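You operate a simulated robot arm through the tools that you are given. There is no shell and no other tool.

The job below is to be done with a simulated two-armed robot. You get a single attempt, and the scene is never put back.

TASK
Test the torch on low, then full flame, then shut it off.
Fine: stand the black mat in the grey channel before you light it on low, and leave it there.
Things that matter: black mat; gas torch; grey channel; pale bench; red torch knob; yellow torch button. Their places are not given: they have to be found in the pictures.

It is judged by the outcome, as a careful person would: the job done as asked, and still so three seconds after it is handed in. It fails if anything else is knocked over, pushed out of place, dropped, spilled or broken.

THE ROBOT
Two 7-joint arms with fingered hands on one trunk that stands fixed in place. Base frame: the origin is at the foot of the trunk, x ahead of it, y to its left, z up. Readings come in mm, degrees, newtons and seconds.
The left shoulder is at [71, 125, 1167], the right one opposite. With the tool pointing down near the work surface each hand reaches from about 400 to 800 mm from the base axis, measured 20 degrees to its own side. Payload 3.6 kg a hand.
Tool frame (each hand has its own): the origin (TCP) lies between the finger pads and is the grasp point; the fingertips stand 30 mm ahead of it; z points along the fingers, y is the line along which they close. The gripper opens to 104 mm; its body begins 35 mm behind the TCP. The gripper is a hand of 4 fingers: y runs from the thumb to the fingers, the wrist lies at [-15, -104, -178] in the tool frame, and closing takes about 1.5 s.
Orientation is that of the tool frame in the base frame, as a unit quaternion [x, y, z, w]. With the fingers straight down and the wrist toward the robot, the tool's x, y and z point along [0, 1, 0], [1, 0, 0] and [0, 0, -1] of the base frame.

THE INTERFACE
- The arms move only by the tool apply_moves. It takes "left_commands", "right_commands" or both (then of equal length, played together; a hand with none holds still); each is a list of rows, each a list of 2 entries, a list of its own where there are three numbers: the shift along the base's x, y, z in mm, then the turn, a rotation vector about the base's x, y, z in degrees. In form: [[[x, y, z], [rx, ry, rz]], ...]. A call has 1 to 20 rows; each row shifts and turns the commanded pose from where the row before left it. "left_hand" and "right_hand" are, for a hand that has rows, the opening, from 0 (shut) to 1 (fully open), set as the call begins (left out, the last holds). Rows are played at 5 a second. More than 50 mm and 8.6 degrees between two rows, or a gripper value outside its range, and nothing of the call is played. A pose out of reach is approached as far as the arm can. The call stops where the force on the tool passes 40 N (or 10 N more than at its start, if that is more) or the arm is blocked; 0.2 s more then pass. Each finger travels about 72 mm/s and halts on what it meets, pressing with about 26 N; the grip force reading is that of the motor and also rises with nothing between the fingers. The clock runs only during rows and for 0.2 s after the last one: add rows that do not move to give the fingers time. The reply holds the time, the measured pose of the TCP, the force on the tool along the base axes, the opening and the grip force, in the units named above and with some noise, with the torque about the TCP (base axes, N m) and any sound that the robot's microphone picked up.
- Cameras (640 x 400 px; columns grow to the right, rows downward): "scene" is now at [184.7, -16.2, 1353.9]; the picture's right is [-0.13, -0.99, -0.00], its down [-0.25, 0.03, -0.97] and it looks along [0.96, -0.13, -0.25] (base axes); focal length 214 px, centre (320, 200). "left" rides on the left gripper at [-61, -92, -130] in its tool frame; the picture's right is [-0.81, -0.27, 0.52], its down [0.53, -0.71, 0.46] and it looks along [0.24, 0.65, 0.72] (tool axes); focal length 275 px, centre (320, 200). "right" rides on the right gripper at [61, -92, -131] in its tool frame; the picture's right is [-0.81, 0.28, -0.52], its down [-0.53, -0.71, 0.46] and it looks along [-0.24, 0.64, 0.73] (tool axes); focal length 275 px, centre (320, 200).
- get_image(camera): a new picture of that camera. It takes no simulated time.
- lift_body(by): moves the trunk up (or, below 0, down) by that many mm; the arms and the scene camera ride with it, the base frame stays. It gives what a move gives, with no picture.
- curl_fingers(index, middle, ring, thumb_bend, thumb_turn, hand): sets how far each is bent, from 0 (flat) to 1 (curled in); at 0.3 the hand is open as for a grip, at 0.7 the pads meet at the TCP. One left out holds its place. A second passes; each finger stops where it meets its share of the squeeze, and holds until it gets a number again. A gripper value or a shape takes the hand back. It gives what a move gives, with no picture; readings hold the bend of each and the force on the fingers (four entries, about 0 where the hand has none), thumb and palm. thumb_turn goes from beside the hand (0) to across from the fingers (1), as for a grip.
- hand_shape(shape, hand): the hand has 4 fingers and takes this shape, open, in about a second: jaw (thumb against the fingers, like two jaws); tri (thumb and two fingers); tip (a fingertip pinch); poke (one finger out to press); point (the index stretched); flat (the hand flat); cup (the hand cupped); fist (a fist). The gripper value then closes the fingers along that shape, each until it touches; the sizes above hold for jaw. It gives what a move gives, with no picture.
- aim_head(pan, tilt): turns the head with the scene camera to pan (to the left, within 80 degrees either way) and tilt (down, from -29 to 69), counted from straight ahead of the robot (the tilt from the chest, where the trunk bows). It gives what a move gives.
- locate(camera, pixels): for up to 12 pixels [column, row] of the newest picture of that camera ("zoom" is the newest enlarged one), the place [x, y, z] in the base frame of the surface seen there, good to about 3 mm, but the place of the scene camera against the robot may be out by one fixed shift of up to 25 mm in any direction. It takes no simulated time.
- zoom(camera, box): a new picture of the part [left, top, right, bottom] of that camera's present view, enlarged. It takes no simulated time.
- close_job(): hands the job in; it is judged then, once.

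Unless the task says otherwise, let go and move clear before handing in.

The tools are called as name(argument=value, ...) on one line, values as JSON. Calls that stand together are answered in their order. apply_moves: Moves the arms, as the interface text tells. Its arguments: {"type":"object","properties":{"left_commands":{"type":"array"},"left_hand":{"type":"number"},"right_commands":{"type":"array"},"right_hand":{"type":"number"}},"required":[]} The other tools are called the same way: lift_body (by) moves the trunk up or down; hand_shape (shape, hand) gives the hand a shape; curl_fingers (index, middle, ring, thumb_bend, thumb_turn, hand) moves the fingers one by one; aim_head (pan, tilt) turns the head that bears the scene camera; get_image (camera) takes a picture; locate (camera, pixels) gives the place of the surface under pixels of a picture; zoom (camera, box) takes an enlarged picture of a part of a camera's view; close_job () hands the job in.

At the start:

```text
time: 0.0
left_ee_pos: [534.7, 165.4, 1357.2]
left_orientation: [0.707, 0.707, 0.0, 0.0]
left_force: [-0.9, -0.1, -0.2]
left_moment: [0.02, 0.02, -0.01]
left_grip_width: 103.6
left_grasp_force: 0.1
left_shape: jaw
left_bend: [0.3, 0.3, 0.3, 0.3, 0.98]
left_finger forces: [0.0, 0.0, 0.1, 0.0, 0.1, 0.0]
right_ee_pos: [253.1, -145.3, 1397.1]
right_orientation: [0.706, 0.709, 0.001, 0.0]
right_force: [-14.4, -70.5, -31.3]
right_moment: [7.78, -5.36, 8.36]
right_grip_width: 103.6
right_grasp_force: 0.0
right_shape: jaw
right_bend: [0.3, 0.3, 0.3, 0.3, 0.98]
right_finger forces: [0.1, 0.0, 0.0, 0.1, 0.1, 0.0]
trunk travel left (down, up): [-400.0, 136.0]
head pan, tilt (commanded): [-12.2, 15.6]
```

scene: 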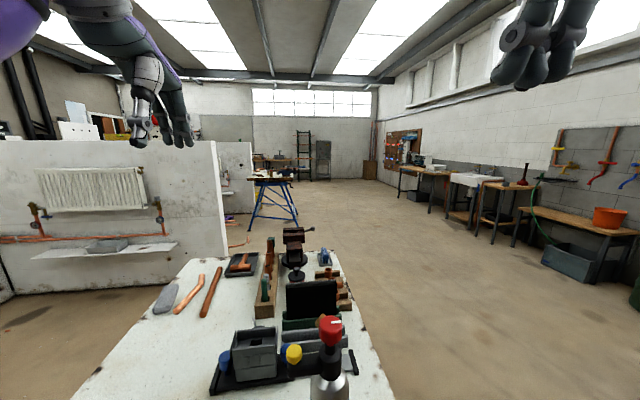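
right: 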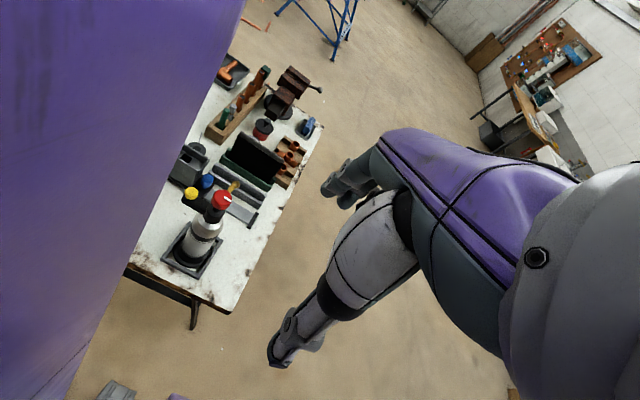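
left: 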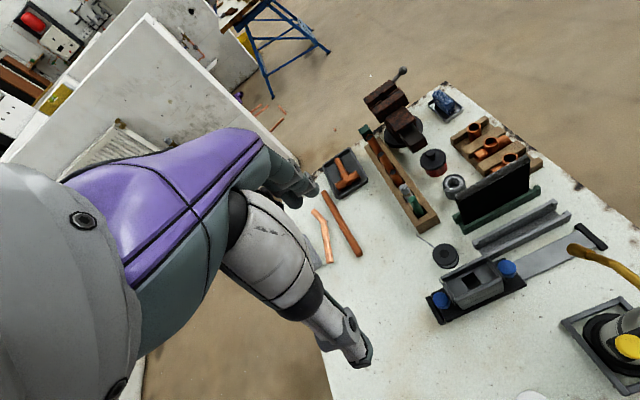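

The first pictures show the bench ahead with a torch (red knob near scene pixel 331,328), a black mat in a green holder (310,298) and a grey channel beside it. I will aim the head down and look closer before moving.

aim_head(pan=-5, tilt=50)

get_image(camera="scene")

zoom(camera="left", box=[400, 120, 640, 400])

zoom(camera="right", box=[140, 60, 340, 300])

```text
time: 1.0
left_ee_pos: [535.2, 164.1, 1357.1]
left_orientation: [0.707, 0.707, 0.0, -0.001]
left_force: [-0.1, 0.0, -0.2]
left_moment: [-0.02, -0.03, -0.02]
left_grip_width: 103.5
left_grasp_force: 0.0
left_shape: jaw
left_bend: [0.3, 0.3, 0.3, 0.3, 0.98]
left_finger forces: [0.1, 0.0, 0.1, 0.0, 0.1, 0.0]
right_ee_pos: [253.8, -144.1, 1396.3]
right_orientation: [0.705, 0.71, 0.001, 0.0]
right_force: [-0.4, 0.0, -0.2]
right_moment: [0.02, -0.01, 0.0]
right_grip_width: 103.6
right_grasp_force: 0.1
right_shape: jaw
right_bend: [0.3, 0.3, 0.3, 0.3, 0.98]
right_finger forces: [0.0, 0.1, 0.1, 0.0, 0.0, 0.1]
trunk travel left (down, up): [-400.0, 136.0]
head pan, tilt (commanded): [-5.0, 50.0]
```

```text
taken
```

scene: 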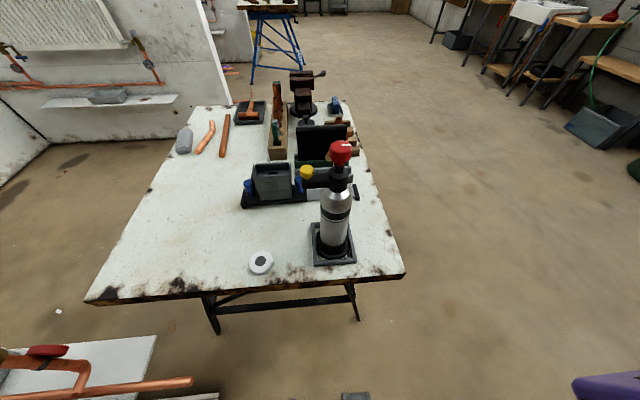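

```text
1.43 times, centred on (520, 260) of left
```

zoom: 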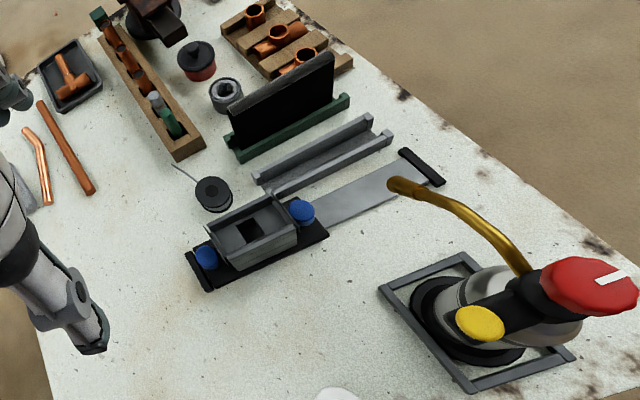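

```text
1.67 times, centred on (240, 180) of right
```

zoom: 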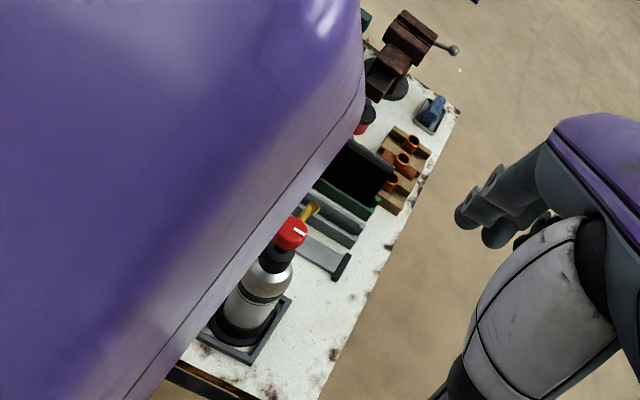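

The overview shows the torch standing in a grey frame at the near end, its nozzle pointing ahead towards the grey channel, with the mat in the green channel behind. I zoom the scene camera and locate the key points.

zoom(camera="scene", box=[220, 60, 420, 280])

locate(camera="scene", pixels=[[341, 148], [306, 172], [334, 200], [316, 135], [312, 161], [316, 175], [350, 185], [120, 290], [400, 270], [316, 226], [355, 262], [261, 258]])

locate(camera="left", pixels=[[465, 205], [525, 165], [460, 228], [540, 190], [478, 252], [570, 212], [470, 243], [556, 202], [574, 249], [630, 346], [445, 256], [455, 188]])

```text
1.82 times, centred on (320, 170) of scene
```

zoom: 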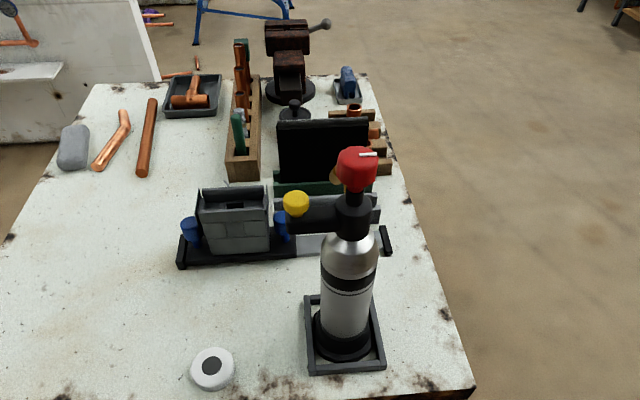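

```text
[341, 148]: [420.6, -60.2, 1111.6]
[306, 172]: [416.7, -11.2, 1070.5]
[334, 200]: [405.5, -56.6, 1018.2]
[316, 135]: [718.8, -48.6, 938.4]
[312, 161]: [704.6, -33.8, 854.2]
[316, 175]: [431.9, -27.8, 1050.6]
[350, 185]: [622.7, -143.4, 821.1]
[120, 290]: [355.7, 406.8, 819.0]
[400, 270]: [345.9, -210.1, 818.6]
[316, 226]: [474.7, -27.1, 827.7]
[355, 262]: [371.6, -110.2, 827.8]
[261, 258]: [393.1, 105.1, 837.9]
```

```text
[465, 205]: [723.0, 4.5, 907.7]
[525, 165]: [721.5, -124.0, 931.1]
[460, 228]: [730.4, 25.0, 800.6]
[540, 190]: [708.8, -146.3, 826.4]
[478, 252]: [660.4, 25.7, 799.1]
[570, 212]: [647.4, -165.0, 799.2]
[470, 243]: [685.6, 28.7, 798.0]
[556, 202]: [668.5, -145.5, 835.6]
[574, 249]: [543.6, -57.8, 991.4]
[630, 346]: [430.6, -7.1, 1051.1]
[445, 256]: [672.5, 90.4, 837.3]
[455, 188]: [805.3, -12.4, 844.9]
```

The left wrist camera puts the bench near z 800 and the scene camera reads about 19 mm higher, so I will trust the wrist cameras. I zoom onto the torch head in the scene and left views.

zoom(camera="scene", box=[285, 130, 375, 210])

zoom(camera="left", box=[540, 280, 640, 400])

get_image(camera="right")

```text
5.00 times, centred on (330, 170) of scene
```

zoom: 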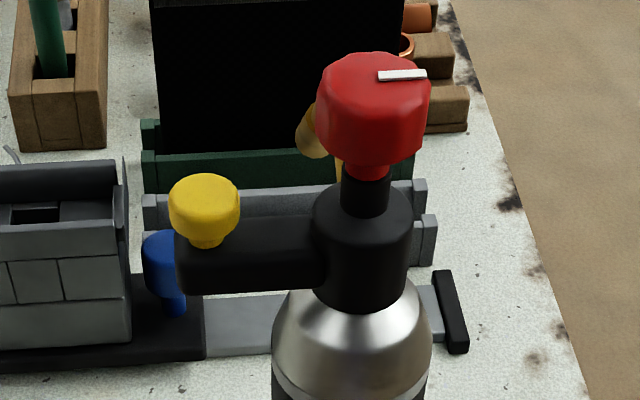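

```text
3.33 times, centred on (590, 340) of left
```

zoom: 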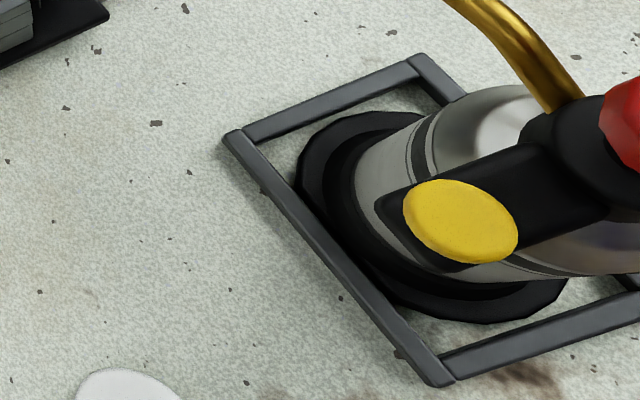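

```text
taken
```

right: 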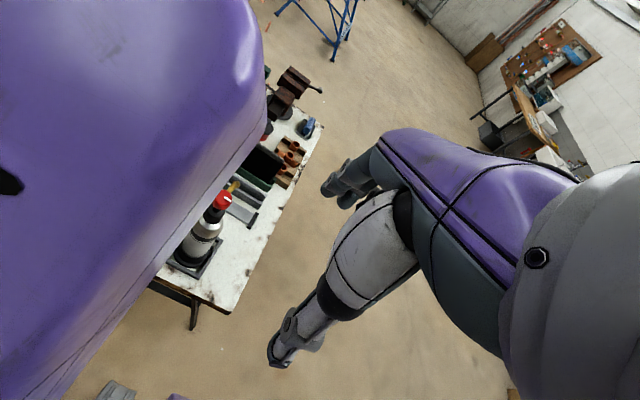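

The torch stands upright with a red knob on top whose white pointer faces right (-y), and the yellow button faces up on a side arm to the left. I bring the right arm out from the chest and shift the left one back for closer looks.

apply_moves(right_commands=[[[20, -40, 0], [0, 0, 0]], [[20, -40, 0], [0, 0, 0]], [[20, -40, 0], [0, 0, 0]], [[30, -40, 0], [0, 0, 0]], [[40, -20, 0], [0, 0, 0]], [[40, 0, 0], [0, 0, 0]], [[30, 0, 0], [0, 0, 0]]], left_commands=[[[-20, 20, 0], [0, 0, -8]], [[-20, 20, 0], [0, 0, -8]], [[-20, 20, 0], [0, 0, -8]], [[-20, 0, 0], [0, 0, -8]], [[-20, 0, 0], [0, 0, -8]], [[0, 0, 0], [0, 0, 0]], [[0, 0, 0], [0, 0, 0]]])

get_image(camera="left")

get_image(camera="right")

get_image(camera="scene")

```text
time: 2.6
left_ee_pos: [435.3, 223.6, 1357.6]
left_orientation: [0.906, 0.422, -0.001, -0.001]
left_force: [-0.2, 0.2, -0.1]
left_moment: [0.0, 0.03, -0.02]
left_grip_width: 103.9
left_grasp_force: 0.1
left_shape: jaw
left_bend: [0.3, 0.3, 0.3, 0.3, 0.98]
left_finger forces: [0.0, 0.0, 0.1, 0.0, 0.0, 0.0]
right_ee_pos: [455.2, -325.6, 1396.9]
right_orientation: [0.705, 0.709, 0.001, -0.001]
right_force: [0.0, -0.1, -0.1]
right_moment: [0.02, -0.01, 0.02]
right_grip_width: 103.5
right_grasp_force: 0.1
right_shape: jaw
right_bend: [0.3, 0.3, 0.3, 0.3, 0.98]
right_finger forces: [0.1, 0.1, 0.0, 0.0, 0.0, 0.1]
trunk travel left (down, up): [-400.0, 136.0]
head pan, tilt (commanded): [-5.0, 50.0]
```

```text
taken
```

left: 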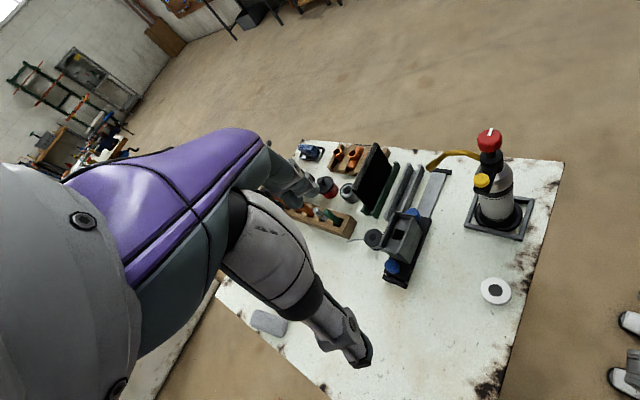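

```text
taken
```

right: 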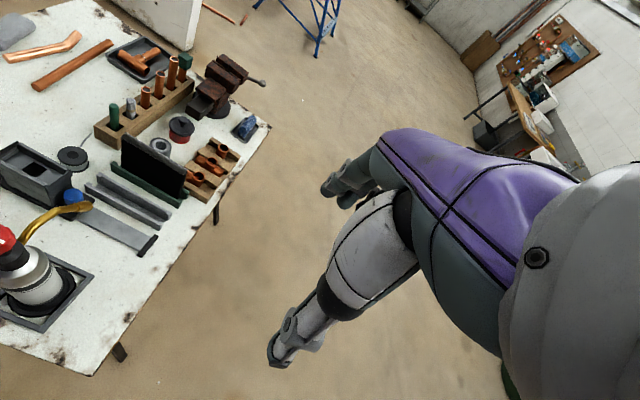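

```text
taken
```

scene: 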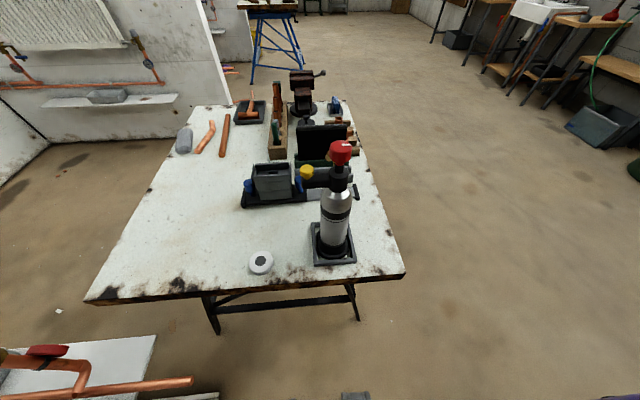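

Both wrist cameras now see the bench and torch clearly (left: knob at 488,140; button at 482,180). I zoom in on torch and mat from both sides.

zoom(camera="left", box=[420, 110, 540, 250])

locate(camera="left", pixels=[[488, 132], [489, 147], [478, 136], [500, 136], [482, 180], [495, 160], [432, 162], [495, 200], [468, 225], [527, 235], [379, 145], [366, 200]])

zoom(camera="right", box=[0, 120, 200, 340])

locate(camera="right", pixels=[[128, 136], [186, 164], [184, 196], [113, 168], [100, 176], [168, 213], [88, 188], [164, 224], [122, 180], [92, 207], [20, 255], [8, 234]])

```text
2.86 times, centred on (480, 180) of left
```

zoom: 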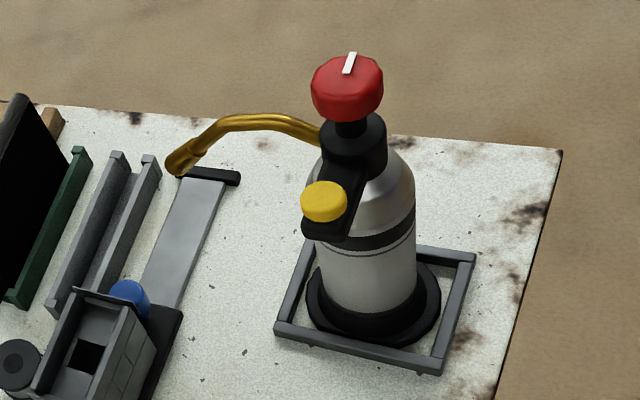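

```text
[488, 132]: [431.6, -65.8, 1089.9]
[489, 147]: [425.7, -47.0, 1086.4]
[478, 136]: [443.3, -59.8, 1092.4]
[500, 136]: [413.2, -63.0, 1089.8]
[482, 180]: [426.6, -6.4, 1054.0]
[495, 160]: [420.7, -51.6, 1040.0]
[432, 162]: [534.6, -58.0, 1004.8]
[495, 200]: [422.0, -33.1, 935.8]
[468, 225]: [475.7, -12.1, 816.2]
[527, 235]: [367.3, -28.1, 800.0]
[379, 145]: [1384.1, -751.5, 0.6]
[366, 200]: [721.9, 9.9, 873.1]
```

```text
1.82 times, centred on (100, 230) of right
```

zoom: 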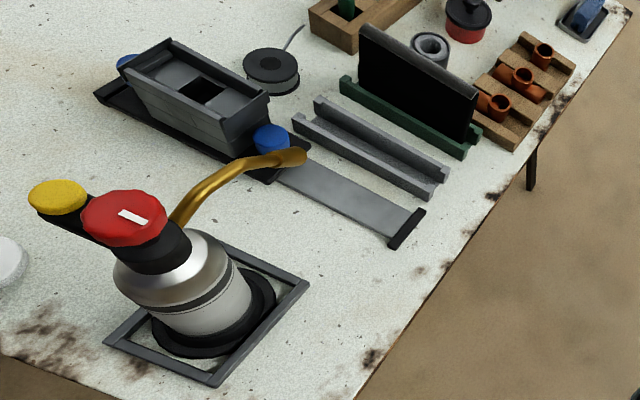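

```text
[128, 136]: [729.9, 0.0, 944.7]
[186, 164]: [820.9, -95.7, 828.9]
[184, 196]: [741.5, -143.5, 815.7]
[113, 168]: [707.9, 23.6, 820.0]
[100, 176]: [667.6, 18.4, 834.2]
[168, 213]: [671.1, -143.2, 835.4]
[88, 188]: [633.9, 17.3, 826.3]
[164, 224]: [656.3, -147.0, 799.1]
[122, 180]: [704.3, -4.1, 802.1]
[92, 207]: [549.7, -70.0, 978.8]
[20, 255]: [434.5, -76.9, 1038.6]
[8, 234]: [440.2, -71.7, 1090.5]
```

The pictures show the mat slab in the green channel and the empty grey channel nearer the torch. I zoom tightly on the mat's and channels' ends to measure thickness and groove positions.

zoom(camera="right", box=[80, 125, 200, 235])

locate(camera="zoom", pixels=[[235, 60], [225, 65], [570, 205], [560, 215], [110, 320], [78, 345], [60, 355], [30, 380], [480, 470], [465, 490], [280, 480], [300, 420]])

zoom(camera="left", box=[340, 130, 450, 240])

```text
3.64 times, centred on (140, 180) of right
```

zoom: 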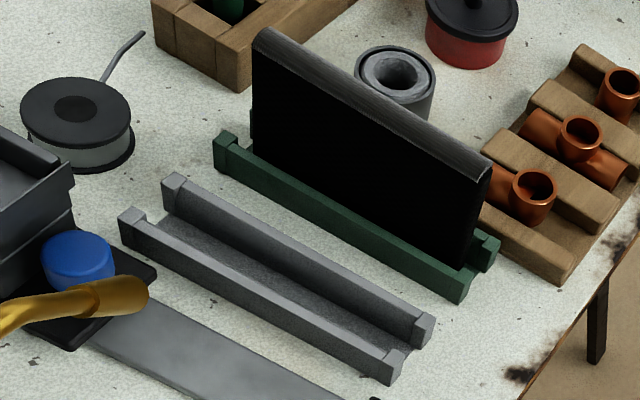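

```text
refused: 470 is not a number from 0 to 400
```

```text
3.64 times, centred on (395, 185) of left
```

zoom: 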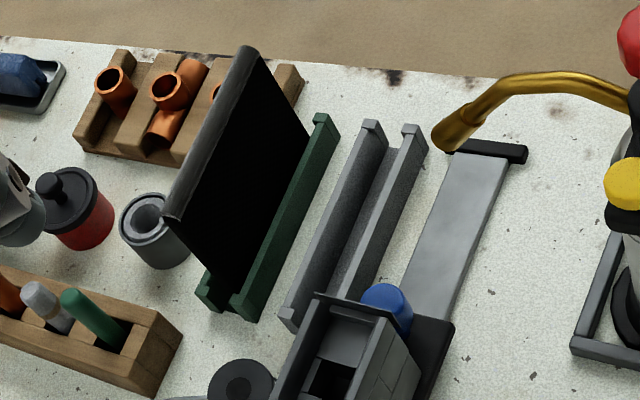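

The mat is a slab with a thick top edge, standing in the green channel, and the grey channel has raised end stops. I locate points on both in the newest (left) zoom.

locate(camera="zoom", pixels=[[176, 214], [210, 135], [246, 52], [240, 160], [232, 280], [325, 118], [371, 124], [415, 130], [292, 318], [345, 215], [380, 215], [365, 210]])

zoom(camera="right", box=[80, 125, 200, 235])

locate(camera="zoom", pixels=[[262, 36], [370, 105], [486, 168], [350, 180], [230, 160], [460, 280], [172, 178], [425, 322], [130, 215], [395, 362], [290, 290], [150, 215]])

```text
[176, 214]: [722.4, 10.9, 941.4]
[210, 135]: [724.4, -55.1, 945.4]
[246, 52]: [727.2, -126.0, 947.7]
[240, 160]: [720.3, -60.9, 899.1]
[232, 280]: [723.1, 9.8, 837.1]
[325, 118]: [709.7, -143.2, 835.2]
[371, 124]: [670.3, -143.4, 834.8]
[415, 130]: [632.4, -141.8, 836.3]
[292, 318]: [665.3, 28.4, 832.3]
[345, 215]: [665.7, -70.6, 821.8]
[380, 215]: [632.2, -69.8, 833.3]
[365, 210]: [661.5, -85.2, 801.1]
```

```text
3.64 times, centred on (140, 180) of right
```

zoom: 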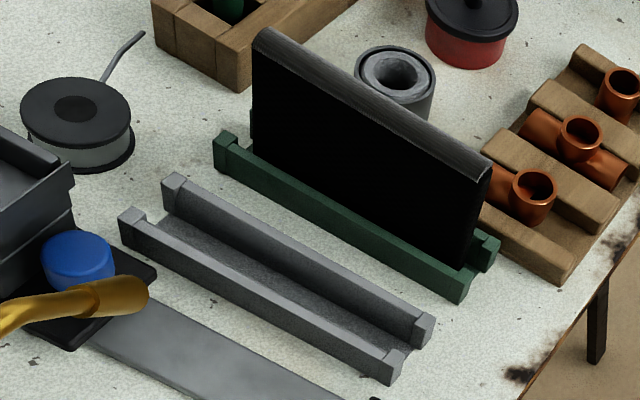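

```text
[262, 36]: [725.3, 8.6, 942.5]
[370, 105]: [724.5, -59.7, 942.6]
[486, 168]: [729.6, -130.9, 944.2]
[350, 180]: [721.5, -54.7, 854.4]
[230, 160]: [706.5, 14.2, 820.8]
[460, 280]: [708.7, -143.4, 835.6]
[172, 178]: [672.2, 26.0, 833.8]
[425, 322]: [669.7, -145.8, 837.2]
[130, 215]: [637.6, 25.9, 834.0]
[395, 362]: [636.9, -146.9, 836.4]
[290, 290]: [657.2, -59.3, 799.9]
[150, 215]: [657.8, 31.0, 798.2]
```

The mat spans y ≈ +10 to −131 at x ≈ 725 with its top at z ≈ 944, and the grey channel's walls lie near x ≈ 635 and 671. I zoom harder on the ends to find the groove's inner edges.

zoom(camera="right", box=[144, 180, 192, 234])

locate(camera="zoom", pixels=[[330, 120], [450, 85], [420, 150], [520, 110], [555, 135], [300, 340], [340, 310], [270, 300], [420, 330], [180, 250], [250, 320], [360, 250]])

```text
7.41 times, centred on (168, 207) of right
```

zoom: 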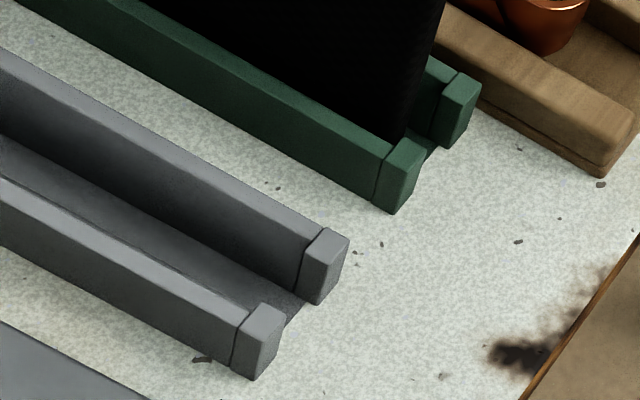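

```text
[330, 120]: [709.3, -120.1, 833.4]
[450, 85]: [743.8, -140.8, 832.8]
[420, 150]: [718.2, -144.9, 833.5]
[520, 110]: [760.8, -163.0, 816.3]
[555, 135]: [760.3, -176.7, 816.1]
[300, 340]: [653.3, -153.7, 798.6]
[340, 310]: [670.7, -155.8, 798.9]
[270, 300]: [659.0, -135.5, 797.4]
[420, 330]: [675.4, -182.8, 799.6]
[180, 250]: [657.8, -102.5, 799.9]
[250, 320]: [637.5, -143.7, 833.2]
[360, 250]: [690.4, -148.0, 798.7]
```

The end posts are clearly visible (grey near post at 262,322, grey far post at 325,247 in this zoom). I locate their top corners.

locate(camera="zoom", pixels=[[405, 158], [424, 146], [404, 142], [460, 90], [440, 112], [477, 83], [325, 247], [308, 262], [345, 238], [262, 322], [245, 335], [280, 310]])

locate(camera="zoom", pixels=[[240, 308], [258, 302], [305, 235], [322, 230], [100, 225], [110, 230], [120, 238], [130, 110], [140, 120], [100, 260], [280, 215], [60, 205]])

```text
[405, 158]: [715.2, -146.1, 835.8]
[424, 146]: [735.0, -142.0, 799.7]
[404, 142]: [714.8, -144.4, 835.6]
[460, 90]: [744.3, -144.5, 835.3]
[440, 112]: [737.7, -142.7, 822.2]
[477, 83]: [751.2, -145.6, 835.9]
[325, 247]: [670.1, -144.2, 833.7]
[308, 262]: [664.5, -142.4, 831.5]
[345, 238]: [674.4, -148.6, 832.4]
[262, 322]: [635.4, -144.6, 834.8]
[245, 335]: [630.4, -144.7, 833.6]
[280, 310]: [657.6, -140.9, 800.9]
```

```text
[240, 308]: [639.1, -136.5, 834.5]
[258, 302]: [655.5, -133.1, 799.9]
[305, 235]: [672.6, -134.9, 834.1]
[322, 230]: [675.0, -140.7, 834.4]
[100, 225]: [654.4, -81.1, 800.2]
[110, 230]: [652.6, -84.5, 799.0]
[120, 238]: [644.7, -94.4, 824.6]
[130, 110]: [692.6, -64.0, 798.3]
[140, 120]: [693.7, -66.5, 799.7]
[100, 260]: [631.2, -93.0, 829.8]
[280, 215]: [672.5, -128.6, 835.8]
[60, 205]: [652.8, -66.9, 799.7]
```

Measured: grey groove about x 642–664 (centre ≈ 653), green groove centre ≈ 727, mat end-to-end y ≈ +10…−131. I bring the right hand, tilted 30° sideways so wrist and forearm stay right of the torch, to a point above-right of the mat.

apply_moves(right_commands=[[[33, 15, -31], [3.75, 0, 0]], [[34, 16, -31], [3.75, 0, 0]], [[34, 16, -31], [3.75, 0, 0]], [[34, 16, -31], [3.75, 0, 0]], [[34, 16, -31], [3.75, 0, 0]], [[34, 16, -31], [3.75, 0, 0]], [[34, 16, -31], [3.75, 0, 0]], [[34, 16, -31], [3.75, 0, 0]], [[0, 0, 0], [0, 0, 0]]], right_hand=1)

get_image(camera="scene")

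get_image(camera="right")

get_image(camera="left")

```text
time: 4.6
left_ee_pos: [431.7, 225.2, 1359.9]
left_orientation: [0.906, 0.422, 0.0, 0.001]
left_force: [-1.2, -0.6, 0.2]
left_moment: [-0.02, -0.03, 0.03]
left_grip_width: 103.6
left_grasp_force: 0.0
left_shape: jaw
left_bend: [0.3, 0.3, 0.3, 0.3, 0.98]
left_finger forces: [0.1, 0.1, 0.0, 0.1, 0.0, 0.0]
right_ee_pos: [723.0, -199.9, 1150.6]
right_orientation: [0.683, 0.683, 0.186, -0.18]
right_force: [0.3, -0.3, -0.3]
right_moment: [-0.03, -0.03, -0.02]
right_grip_width: 103.9
right_grasp_force: 0.1
right_shape: jaw
right_bend: [0.3, 0.3, 0.3, 0.3, 0.97]
right_finger forces: [0.0, 0.0, 0.0, 0.0, 0.0, 0.0]
trunk travel left (down, up): [-400.0, 136.0]
head pan, tilt (commanded): [-5.0, 50.0]
```

```text
taken
```

scene: 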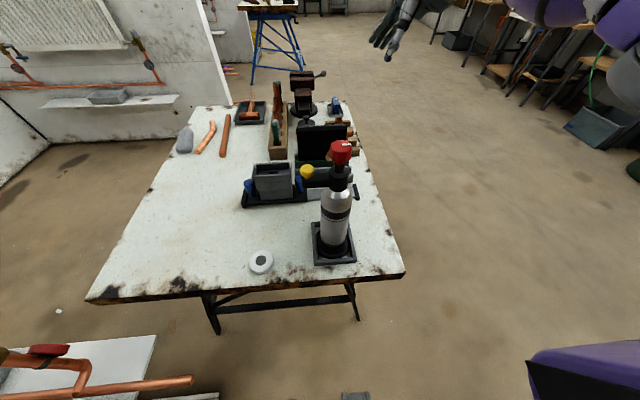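

```text
taken
```

right: 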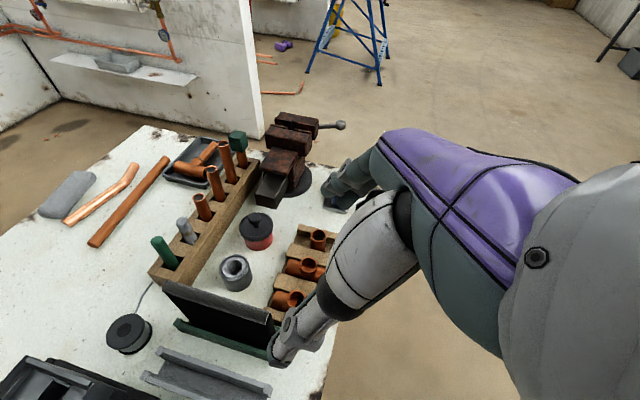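

```text
taken
```

left: 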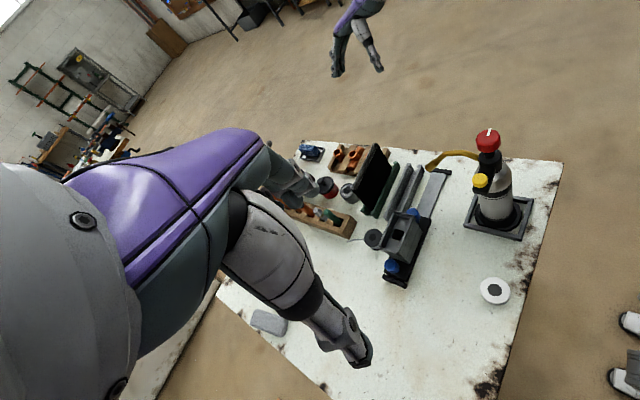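

The right hand is now up and to the right of the mat, tilted as planned, with the mat at right-camera pixel (220,315). I zoom to measure the mat's top edge before descending.

zoom(camera="right", box=[130, 270, 300, 400])

locate(camera="zoom", pixels=[[135, 50], [330, 105], [515, 170], [520, 190], [140, 65], [330, 130], [500, 200], [150, 125], [540, 220], [120, 260], [400, 375], [300, 335]])

```text
3.08 times, centred on (215, 335) of right
```

zoom: 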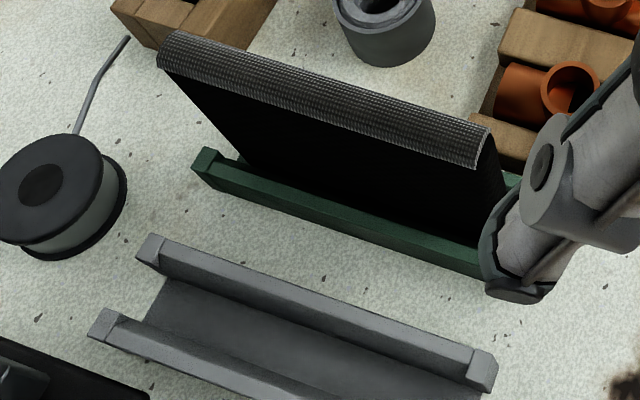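

```text
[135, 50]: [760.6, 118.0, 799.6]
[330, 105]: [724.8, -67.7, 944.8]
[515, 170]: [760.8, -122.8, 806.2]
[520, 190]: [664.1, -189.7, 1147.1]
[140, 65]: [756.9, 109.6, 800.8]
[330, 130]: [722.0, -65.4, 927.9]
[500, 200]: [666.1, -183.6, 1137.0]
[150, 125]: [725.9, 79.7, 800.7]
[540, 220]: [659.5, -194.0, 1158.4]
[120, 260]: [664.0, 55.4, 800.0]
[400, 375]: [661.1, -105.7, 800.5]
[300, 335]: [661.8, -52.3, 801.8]
```

The mat's top strip is clearly seen from (160,65)/(180,32) to (475,165)/(490,125) in this zoom. I locate its near and far edges for thickness and angle.

locate(camera="zoom", pixels=[[165, 62], [183, 38], [470, 160], [484, 130], [322, 113], [333, 82], [210, 160], [150, 245], [105, 320], [482, 365], [185, 300], [175, 285]])

```text
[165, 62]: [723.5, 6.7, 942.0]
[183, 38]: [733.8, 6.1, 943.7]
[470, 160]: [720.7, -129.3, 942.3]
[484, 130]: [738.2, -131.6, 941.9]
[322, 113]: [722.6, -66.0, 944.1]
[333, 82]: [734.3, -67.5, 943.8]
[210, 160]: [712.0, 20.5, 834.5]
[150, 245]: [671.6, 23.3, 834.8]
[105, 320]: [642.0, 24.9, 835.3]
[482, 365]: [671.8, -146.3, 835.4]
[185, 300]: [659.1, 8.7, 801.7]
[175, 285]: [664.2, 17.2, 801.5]
```

The mat is about 15 mm thick with its centre at x ≈ 728.5. I zoom further on the grey channel's left end to pin down its groove edges to within a few mm.

zoom(camera="right", box=[140, 335, 200, 395])

zoom(camera="right", box=[140, 335, 200, 395])

```text
6.67 times, centred on (170, 365) of right
```

zoom: 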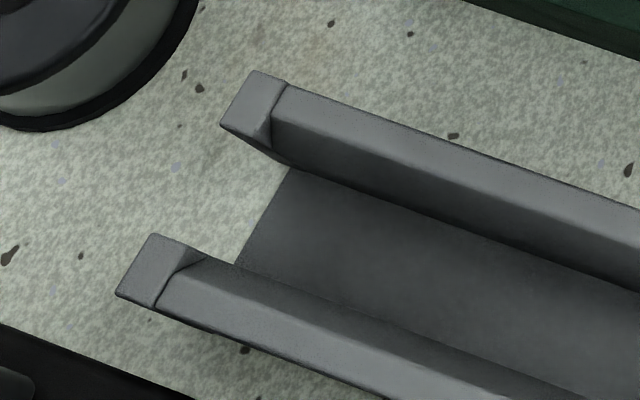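

```text
6.67 times, centred on (170, 365) of right
```

zoom: 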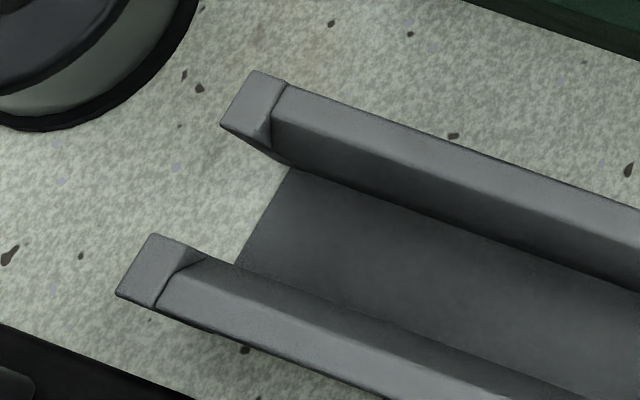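

The post tops are sharp here: far post from (270,78) to (240,130), near post from (170,240) to (135,298). I locate their edges.

locate(camera="zoom", pixels=[[270, 80], [242, 128], [256, 104], [172, 245], [138, 296], [155, 270], [400, 135], [370, 180], [340, 320], [300, 350], [430, 220], [400, 240]])

locate(camera="zoom", pixels=[[275, 150], [290, 165], [230, 262], [240, 268], [255, 255], [285, 180], [500, 160], [480, 215], [470, 240], [420, 345], [440, 360], [400, 375]])

```text
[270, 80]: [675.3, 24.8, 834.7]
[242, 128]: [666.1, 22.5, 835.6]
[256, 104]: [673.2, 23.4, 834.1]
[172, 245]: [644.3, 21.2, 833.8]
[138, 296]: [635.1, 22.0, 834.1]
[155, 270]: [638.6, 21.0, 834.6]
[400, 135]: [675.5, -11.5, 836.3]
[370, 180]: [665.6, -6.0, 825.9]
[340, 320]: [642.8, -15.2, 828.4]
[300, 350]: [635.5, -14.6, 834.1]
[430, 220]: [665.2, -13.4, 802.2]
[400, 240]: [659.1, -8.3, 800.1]
```

```text
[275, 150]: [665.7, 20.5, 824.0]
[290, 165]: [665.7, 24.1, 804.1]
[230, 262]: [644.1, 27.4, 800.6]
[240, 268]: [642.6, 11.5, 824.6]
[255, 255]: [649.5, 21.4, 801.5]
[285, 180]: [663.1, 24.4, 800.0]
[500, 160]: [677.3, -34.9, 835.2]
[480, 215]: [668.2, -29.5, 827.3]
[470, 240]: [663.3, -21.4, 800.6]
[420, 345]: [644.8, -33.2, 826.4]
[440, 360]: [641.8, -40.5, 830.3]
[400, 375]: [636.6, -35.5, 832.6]
```

The grey groove runs x ≈ 643.5–665.5 (centre ≈ 655) and the mat centre is ≈ 728.5, so the shift is about −73.5 mm. I move the open right hand along its approach line to just short of the mat's top right corner.

apply_moves(right_commands=[[[2, 20, -37], [0, 0, 0]], [[2, 20, -37], [0, 0, 0]], [[1.5, 15, -36], [0, 0, 0]], [[0, 0, 0], [0, 0, 0]]], right_hand=1)

get_image(camera="right")

zoom(camera="left", box=[300, 20, 560, 260])

get_image(camera="scene")

```text
time: 5.6
left_ee_pos: [433.9, 224.3, 1357.9]
left_orientation: [0.906, 0.423, -0.001, -0.001]
left_force: [0.0, -0.6, 0.8]
left_moment: [-0.01, -0.01, 0.01]
left_grip_width: 103.5
left_grasp_force: 0.1
left_shape: jaw
left_bend: [0.3, 0.3, 0.3, 0.3, 0.98]
left_finger forces: [0.1, 0.0, 0.0, 0.0, 0.0, 0.1]
right_ee_pos: [728.1, -147.6, 1037.5]
right_orientation: [0.682, 0.683, 0.185, -0.183]
right_force: [1.0, 0.0, -0.5]
right_moment: [-0.05, -0.05, 0.01]
right_grip_width: 104.0
right_grasp_force: 0.1
right_shape: jaw
right_bend: [0.3, 0.3, 0.3, 0.3, 0.97]
right_finger forces: [0.0, 0.0, 0.0, 0.0, 0.0, 0.1]
right hand out of reach, approached as far as the arm can: row 3
trunk travel left (down, up): [-400.0, 136.0]
head pan, tilt (commanded): [-5.0, 50.0]
```

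```text
taken
```

right: 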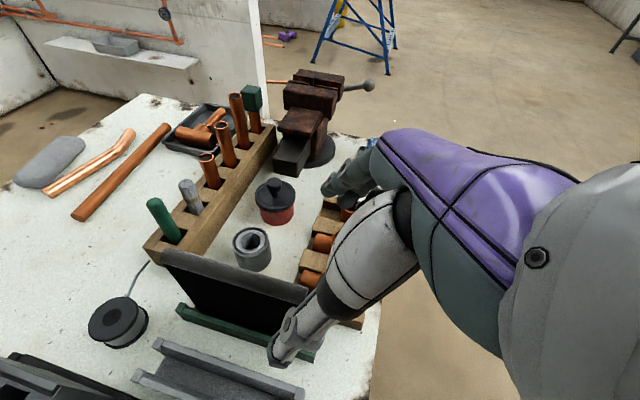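

```text
1.67 times, centred on (430, 140) of left
```

zoom: 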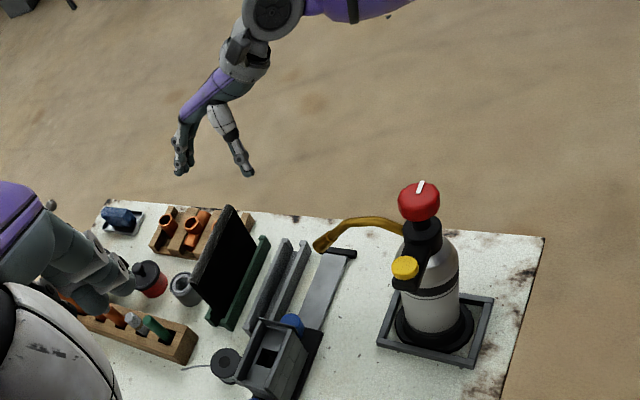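

```text
taken
```

scene: 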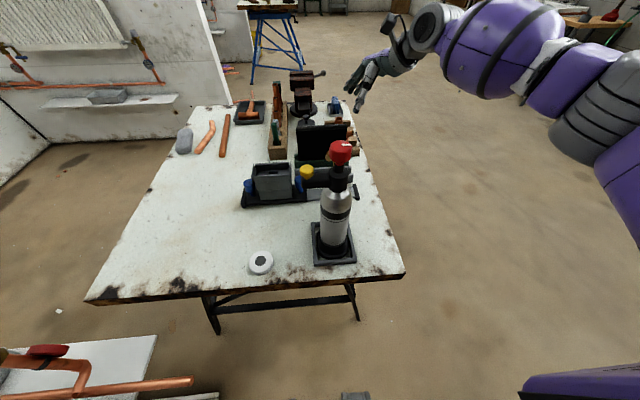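

The arm reports it is at its limit on the last row, though the pose is only ~3 mm off. I continue towards the mat in small rows while easing the sideways tilt to 20°, and check the reading.

apply_moves(right_commands=[[[0, 15, -20], [-5, 0, 0]], [[0, 15, -20], [-5, 0, 0]], [[0, 0, 0], [0, 0, 0]]], right_hand=1)

get_image(camera="right")

```text
time: 6.4
left_ee_pos: [433.4, 222.9, 1357.9]
left_orientation: [0.907, 0.422, 0.0, 0.0]
left_force: [0.1, -0.1, 0.5]
left_moment: [-0.05, -0.01, -0.02]
left_grip_width: 103.6
left_grasp_force: 0.1
left_shape: jaw
left_bend: [0.3, 0.3, 0.3, 0.3, 0.98]
left_finger forces: [0.1, 0.1, 0.0, 0.1, 0.1, 0.0]
right_ee_pos: [724.8, -164.5, 1013.5]
right_orientation: [0.693, 0.696, 0.134, -0.131]
right_force: [-0.3, 0.3, 0.2]
right_moment: [-0.01, 0.0, 0.01]
right_grip_width: 103.9
right_grasp_force: 0.1
right_shape: jaw
right_bend: [0.3, 0.3, 0.3, 0.3, 0.98]
right_finger forces: [0.1, 0.0, 0.0, 0.1, 0.1, 0.0]
right hand out of reach, approached as far as the arm can: row 1, 2
trunk travel left (down, up): [-400.0, 136.0]
head pan, tilt (commanded): [-5.0, 50.0]
```

```text
taken
```

right: 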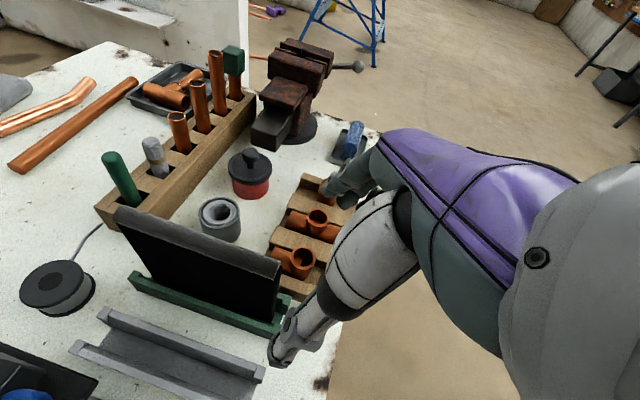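

The right hand did not follow inward (y stayed near −164), so this arm configuration is at a joint limit. I look at the arm from the head camera to understand its posture.

aim_head(pan=-45, tilt=35)

get_image(camera="scene")

```text
time: 7.5
left_ee_pos: [436.6, 222.1, 1358.0]
left_orientation: [0.906, 0.424, -0.001, 0.0]
left_force: [-0.5, 0.1, -0.1]
left_moment: [-0.05, 0.04, 0.01]
left_grip_width: 103.4
left_grasp_force: 0.0
left_shape: jaw
left_bend: [0.3, 0.3, 0.3, 0.3, 0.98]
left_finger forces: [0.1, 0.0, 0.0, 0.1, 0.0, 0.0]
right_ee_pos: [725.7, -164.3, 1013.9]
right_orientation: [0.692, 0.697, 0.135, -0.132]
right_force: [-0.2, 0.7, 0.0]
right_moment: [0.02, 0.0, 0.0]
right_grip_width: 103.9
right_grasp_force: 0.1
right_shape: jaw
right_bend: [0.3, 0.3, 0.3, 0.3, 0.98]
right_finger forces: [0.1, 0.0, 0.0, 0.0, 0.0, 0.0]
trunk travel left (down, up): [-400.0, 136.0]
head pan, tilt (commanded): [-45.0, 35.0]
```

```text
taken
```

scene: 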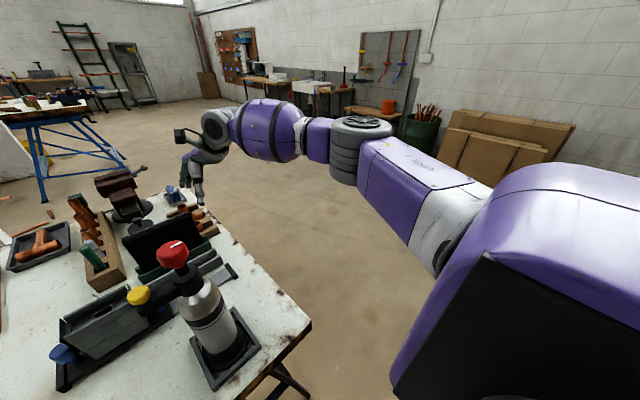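

The right arm stretches forward with the elbow out to the right (pixel 355,150) and the wrist near (220,125). I locate these points to see which limit is reached.

locate(camera="scene", pixels=[[355, 125], [218, 125], [270, 130], [420, 200], [455, 235], [195, 175], [318, 140], [360, 165]])

```text
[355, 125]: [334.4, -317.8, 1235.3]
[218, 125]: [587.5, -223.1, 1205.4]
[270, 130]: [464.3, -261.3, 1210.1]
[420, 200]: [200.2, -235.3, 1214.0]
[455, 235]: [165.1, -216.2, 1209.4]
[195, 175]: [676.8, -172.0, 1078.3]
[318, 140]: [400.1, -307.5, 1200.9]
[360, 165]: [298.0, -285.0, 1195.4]
```

Elbow reach isn't exhausted (the elbow is still bent), so it is a joint-angle limit with the forearm level. I raise the trunk so the arm slopes down to the bench, which should ease wrist and shoulder.

lift_body(by=130)

apply_moves(right_commands=[[[0, 10, -40], [0, 0, 0]], [[0, 10, -40], [0, 0, 0]], [[0, 0, 0], [0, 0, 0]]], right_hand=1)

get_image(camera="scene")

```text
time: 9.1
left_ee_pos: [436.2, 224.8, 1485.4]
left_orientation: [0.906, 0.423, -0.001, -0.001]
left_force: [0.9, 0.2, -0.9]
left_moment: [-0.03, 0.0, -0.04]
left_grip_width: 103.6
left_grasp_force: 0.2
left_shape: jaw
left_bend: [0.3, 0.3, 0.3, 0.3, 0.98]
left_finger forces: [0.0, 0.0, 0.0, 0.0, 0.0, 0.0]
right_ee_pos: [678.6, -164.4, 1383.7]
right_orientation: [0.659, 0.709, 0.251, -0.013]
right_force: [0.6, -0.1, -0.5]
right_moment: [0.01, -0.01, -0.01]
right_grip_width: 103.9
right_grasp_force: 0.1
right_shape: jaw
right_bend: [0.3, 0.3, 0.3, 0.3, 0.98]
right_finger forces: [0.0, 0.0, 0.0, 0.1, 0.1, 0.0]
trunk travel left (down, up): [-530.0, 6.0]
head pan, tilt (commanded): [-45.0, 35.0]
```

```text
time: 9.8
left_ee_pos: [434.0, 224.9, 1488.0]
left_orientation: [0.907, 0.422, 0.0, 0.0]
left_force: [-0.9, 0.2, -0.8]
left_moment: [0.0, 0.0, 0.0]
left_grip_width: 103.5
left_grasp_force: 0.0
left_shape: jaw
left_bend: [0.3, 0.3, 0.3, 0.3, 0.98]
left_finger forces: [0.1, 0.0, 0.0, 0.0, 0.0, 0.0]
right_ee_pos: [674.9, -145.0, 1306.3]
right_orientation: [0.659, 0.708, 0.252, -0.011]
right_force: [0.0, -0.2, -0.4]
right_moment: [0.04, -0.01, 0.02]
right_grip_width: 104.0
right_grasp_force: 0.0
right_shape: jaw
right_bend: [0.3, 0.3, 0.3, 0.3, 0.98]
right_finger forces: [0.1, 0.1, 0.0, 0.0, 0.0, 0.1]
trunk travel left (down, up): [-530.0, 6.0]
head pan, tilt (commanded): [-45.0, 35.0]
```

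```text
taken
```

scene: 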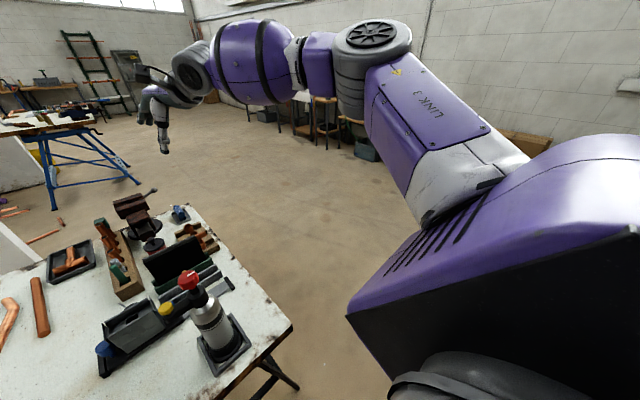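

After the lift the right hand settled into a different pose (tilted forward about 20°), well above everything. I rotate it back to the planned orientation while lowering it to the right of the mat.

apply_moves(right_commands=[[[15, -2, -30], [-0.6, 6.6, -0.2]], [[15, -2, -30], [-0.6, 6.6, -0.2]], [[15, -2, -30], [-0.6, 6.6, -0.2]], [[0, 0, 0], [0, 0, 0]]], right_hand=1)

get_image(camera="scene")

```text
time: 10.8
left_ee_pos: [435.0, 224.0, 1487.5]
left_orientation: [0.907, 0.422, 0.0, 0.0]
left_force: [-0.6, -0.5, 0.2]
left_moment: [0.0, 0.0, -0.01]
left_grip_width: 103.7
left_grasp_force: 0.1
left_shape: jaw
left_bend: [0.3, 0.3, 0.3, 0.3, 0.98]
left_finger forces: [0.0, 0.0, 0.0, 0.1, 0.0, 0.0]
right_ee_pos: [655.8, -174.2, 1213.8]
right_orientation: [0.697, 0.696, 0.124, -0.121]
right_force: [0.2, -0.5, -0.1]
right_moment: [0.0, 0.02, -0.01]
right_grip_width: 103.9
right_grasp_force: 0.0
right_shape: jaw
right_bend: [0.3, 0.3, 0.3, 0.3, 0.98]
right_finger forces: [0.0, 0.0, 0.1, 0.1, 0.0, 0.0]
right hand out of reach, approached as far as the arm can: row 1, 2, 3
trunk travel left (down, up): [-530.0, 6.0]
head pan, tilt (commanded): [-45.0, 35.0]
```

```text
taken
```

scene: 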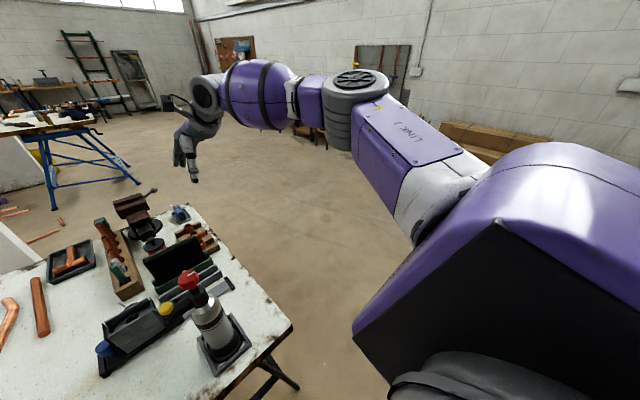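

The hand is level again but held back (x 656), because at this height the forearm slopes upward and the wrist can't bend enough. I lower straight down on the right side of the mat, where it should ease.

apply_moves(right_commands=[[[0, 0, -40], [0, 0, 0]], [[0, 0, -40], [0, 0, 0]], [[0, 0, -20], [0, 0, 0]], [[0, 0, 0], [0, 0, 0]]], right_hand=1)

get_image(camera="scene")

```text
time: 11.8
left_ee_pos: [435.6, 224.1, 1487.8]
left_orientation: [0.906, 0.423, 0.0, -0.001]
left_force: [-0.1, 1.5, 0.3]
left_moment: [-0.02, -0.01, 0.01]
left_grip_width: 103.5
left_grasp_force: 0.0
left_shape: jaw
left_bend: [0.3, 0.3, 0.3, 0.3, 0.98]
left_finger forces: [0.1, 0.0, 0.1, 0.1, 0.0, 0.0]
right_ee_pos: [643.8, -177.9, 1118.0]
right_orientation: [0.696, 0.697, 0.123, -0.121]
right_force: [-0.1, 0.0, 0.9]
right_moment: [0.02, 0.0, -0.01]
right_grip_width: 103.9
right_grasp_force: 0.0
right_shape: jaw
right_bend: [0.3, 0.3, 0.3, 0.3, 0.98]
right_finger forces: [0.0, 0.1, 0.0, 0.1, 0.0, 0.0]
right hand out of reach, approached as far as the arm can: row 2, 3
trunk travel left (down, up): [-530.0, 6.0]
head pan, tilt (commanded): [-45.0, 35.0]
```

```text
taken
```

scene: 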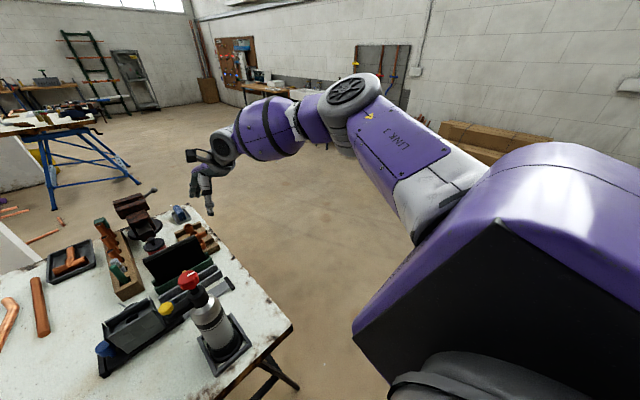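

Even lower it is still held back, so raised trunk is the wrong way: relative to the shoulder a higher hand was reachable before. I retreat the right hand to an easy spot on the right with fingers straight down, then will lower the trunk.

apply_moves(right_commands=[[[-25, -35, 20], [-5, 0, 0]], [[-25, -35, 20], [-5, 0, 0]], [[-25, -35, 20], [-5, 0, 0]], [[-25, -35, 20], [-5, 0, 0]], [[0, 0, 0], [0, 0, 0]]], right_hand=1)

get_image(camera="scene")

```text
time: 13.1
left_ee_pos: [436.8, 224.0, 1487.3]
left_orientation: [0.906, 0.423, 0.0, 0.0]
left_force: [0.8, 0.8, -0.3]
left_moment: [-0.03, -0.01, 0.01]
left_grip_width: 103.4
left_grasp_force: 0.2
left_shape: jaw
left_bend: [0.3, 0.3, 0.3, 0.3, 0.98]
left_finger forces: [0.0, 0.1, 0.0, 0.0, 0.0, 0.0]
right_ee_pos: [544.5, -316.9, 1198.1]
right_orientation: [0.706, 0.708, -0.001, 0.002]
right_force: [-0.4, 0.4, -0.5]
right_moment: [-0.03, 0.0, 0.0]
right_grip_width: 103.9
right_grasp_force: 0.0
right_shape: jaw
right_bend: [0.3, 0.3, 0.3, 0.3, 0.98]
right_finger forces: [0.0, 0.1, 0.1, 0.0, 0.0, 0.1]
trunk travel left (down, up): [-530.0, 6.0]
head pan, tilt (commanded): [-45.0, 35.0]
```

```text
taken
```

scene: 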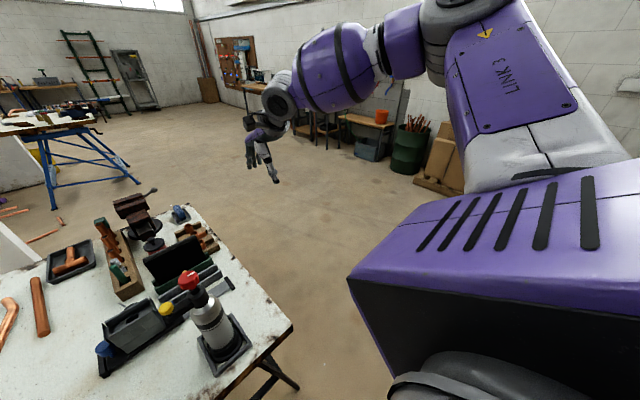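

This pose is reached cleanly with the elbow high and out to the right. I bring the trunk back down to its original height with the hand clear of the bench edge, and check that nothing jumps.

lift_body(by=-130)

get_image(camera="scene")

```text
time: 14.6
left_ee_pos: [434.2, 224.8, 1358.4]
left_orientation: [0.906, 0.422, 0.0, 0.0]
left_force: [0.3, -0.5, 0.6]
left_moment: [0.02, -0.03, 0.0]
left_grip_width: 103.8
left_grasp_force: 0.0
left_shape: jaw
left_bend: [0.3, 0.3, 0.3, 0.3, 0.98]
left_finger forces: [0.0, 0.0, 0.1, 0.0, 0.0, 0.0]
right_ee_pos: [543.9, -319.0, 1066.4]
right_orientation: [0.706, 0.708, 0.0, 0.002]
right_force: [-0.1, -0.4, -0.9]
right_moment: [-0.01, 0.02, -0.01]
right_grip_width: 104.0
right_grasp_force: 0.1
right_shape: jaw
right_bend: [0.3, 0.3, 0.3, 0.3, 0.98]
right_finger forces: [0.0, 0.0, 0.1, 0.0, 0.0, 0.0]
trunk travel left (down, up): [-400.0, 136.0]
head pan, tilt (commanded): [-45.0, 35.0]
```

```text
taken
```

scene: 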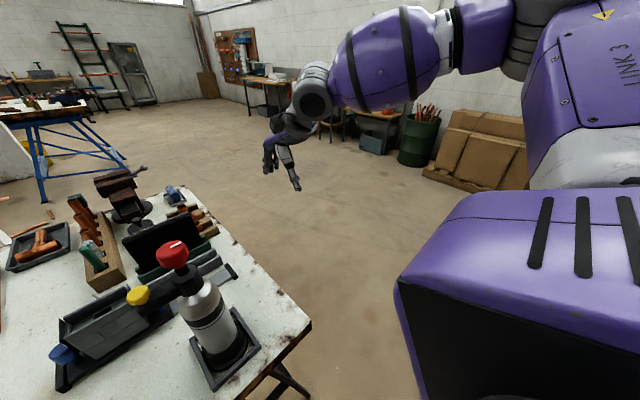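

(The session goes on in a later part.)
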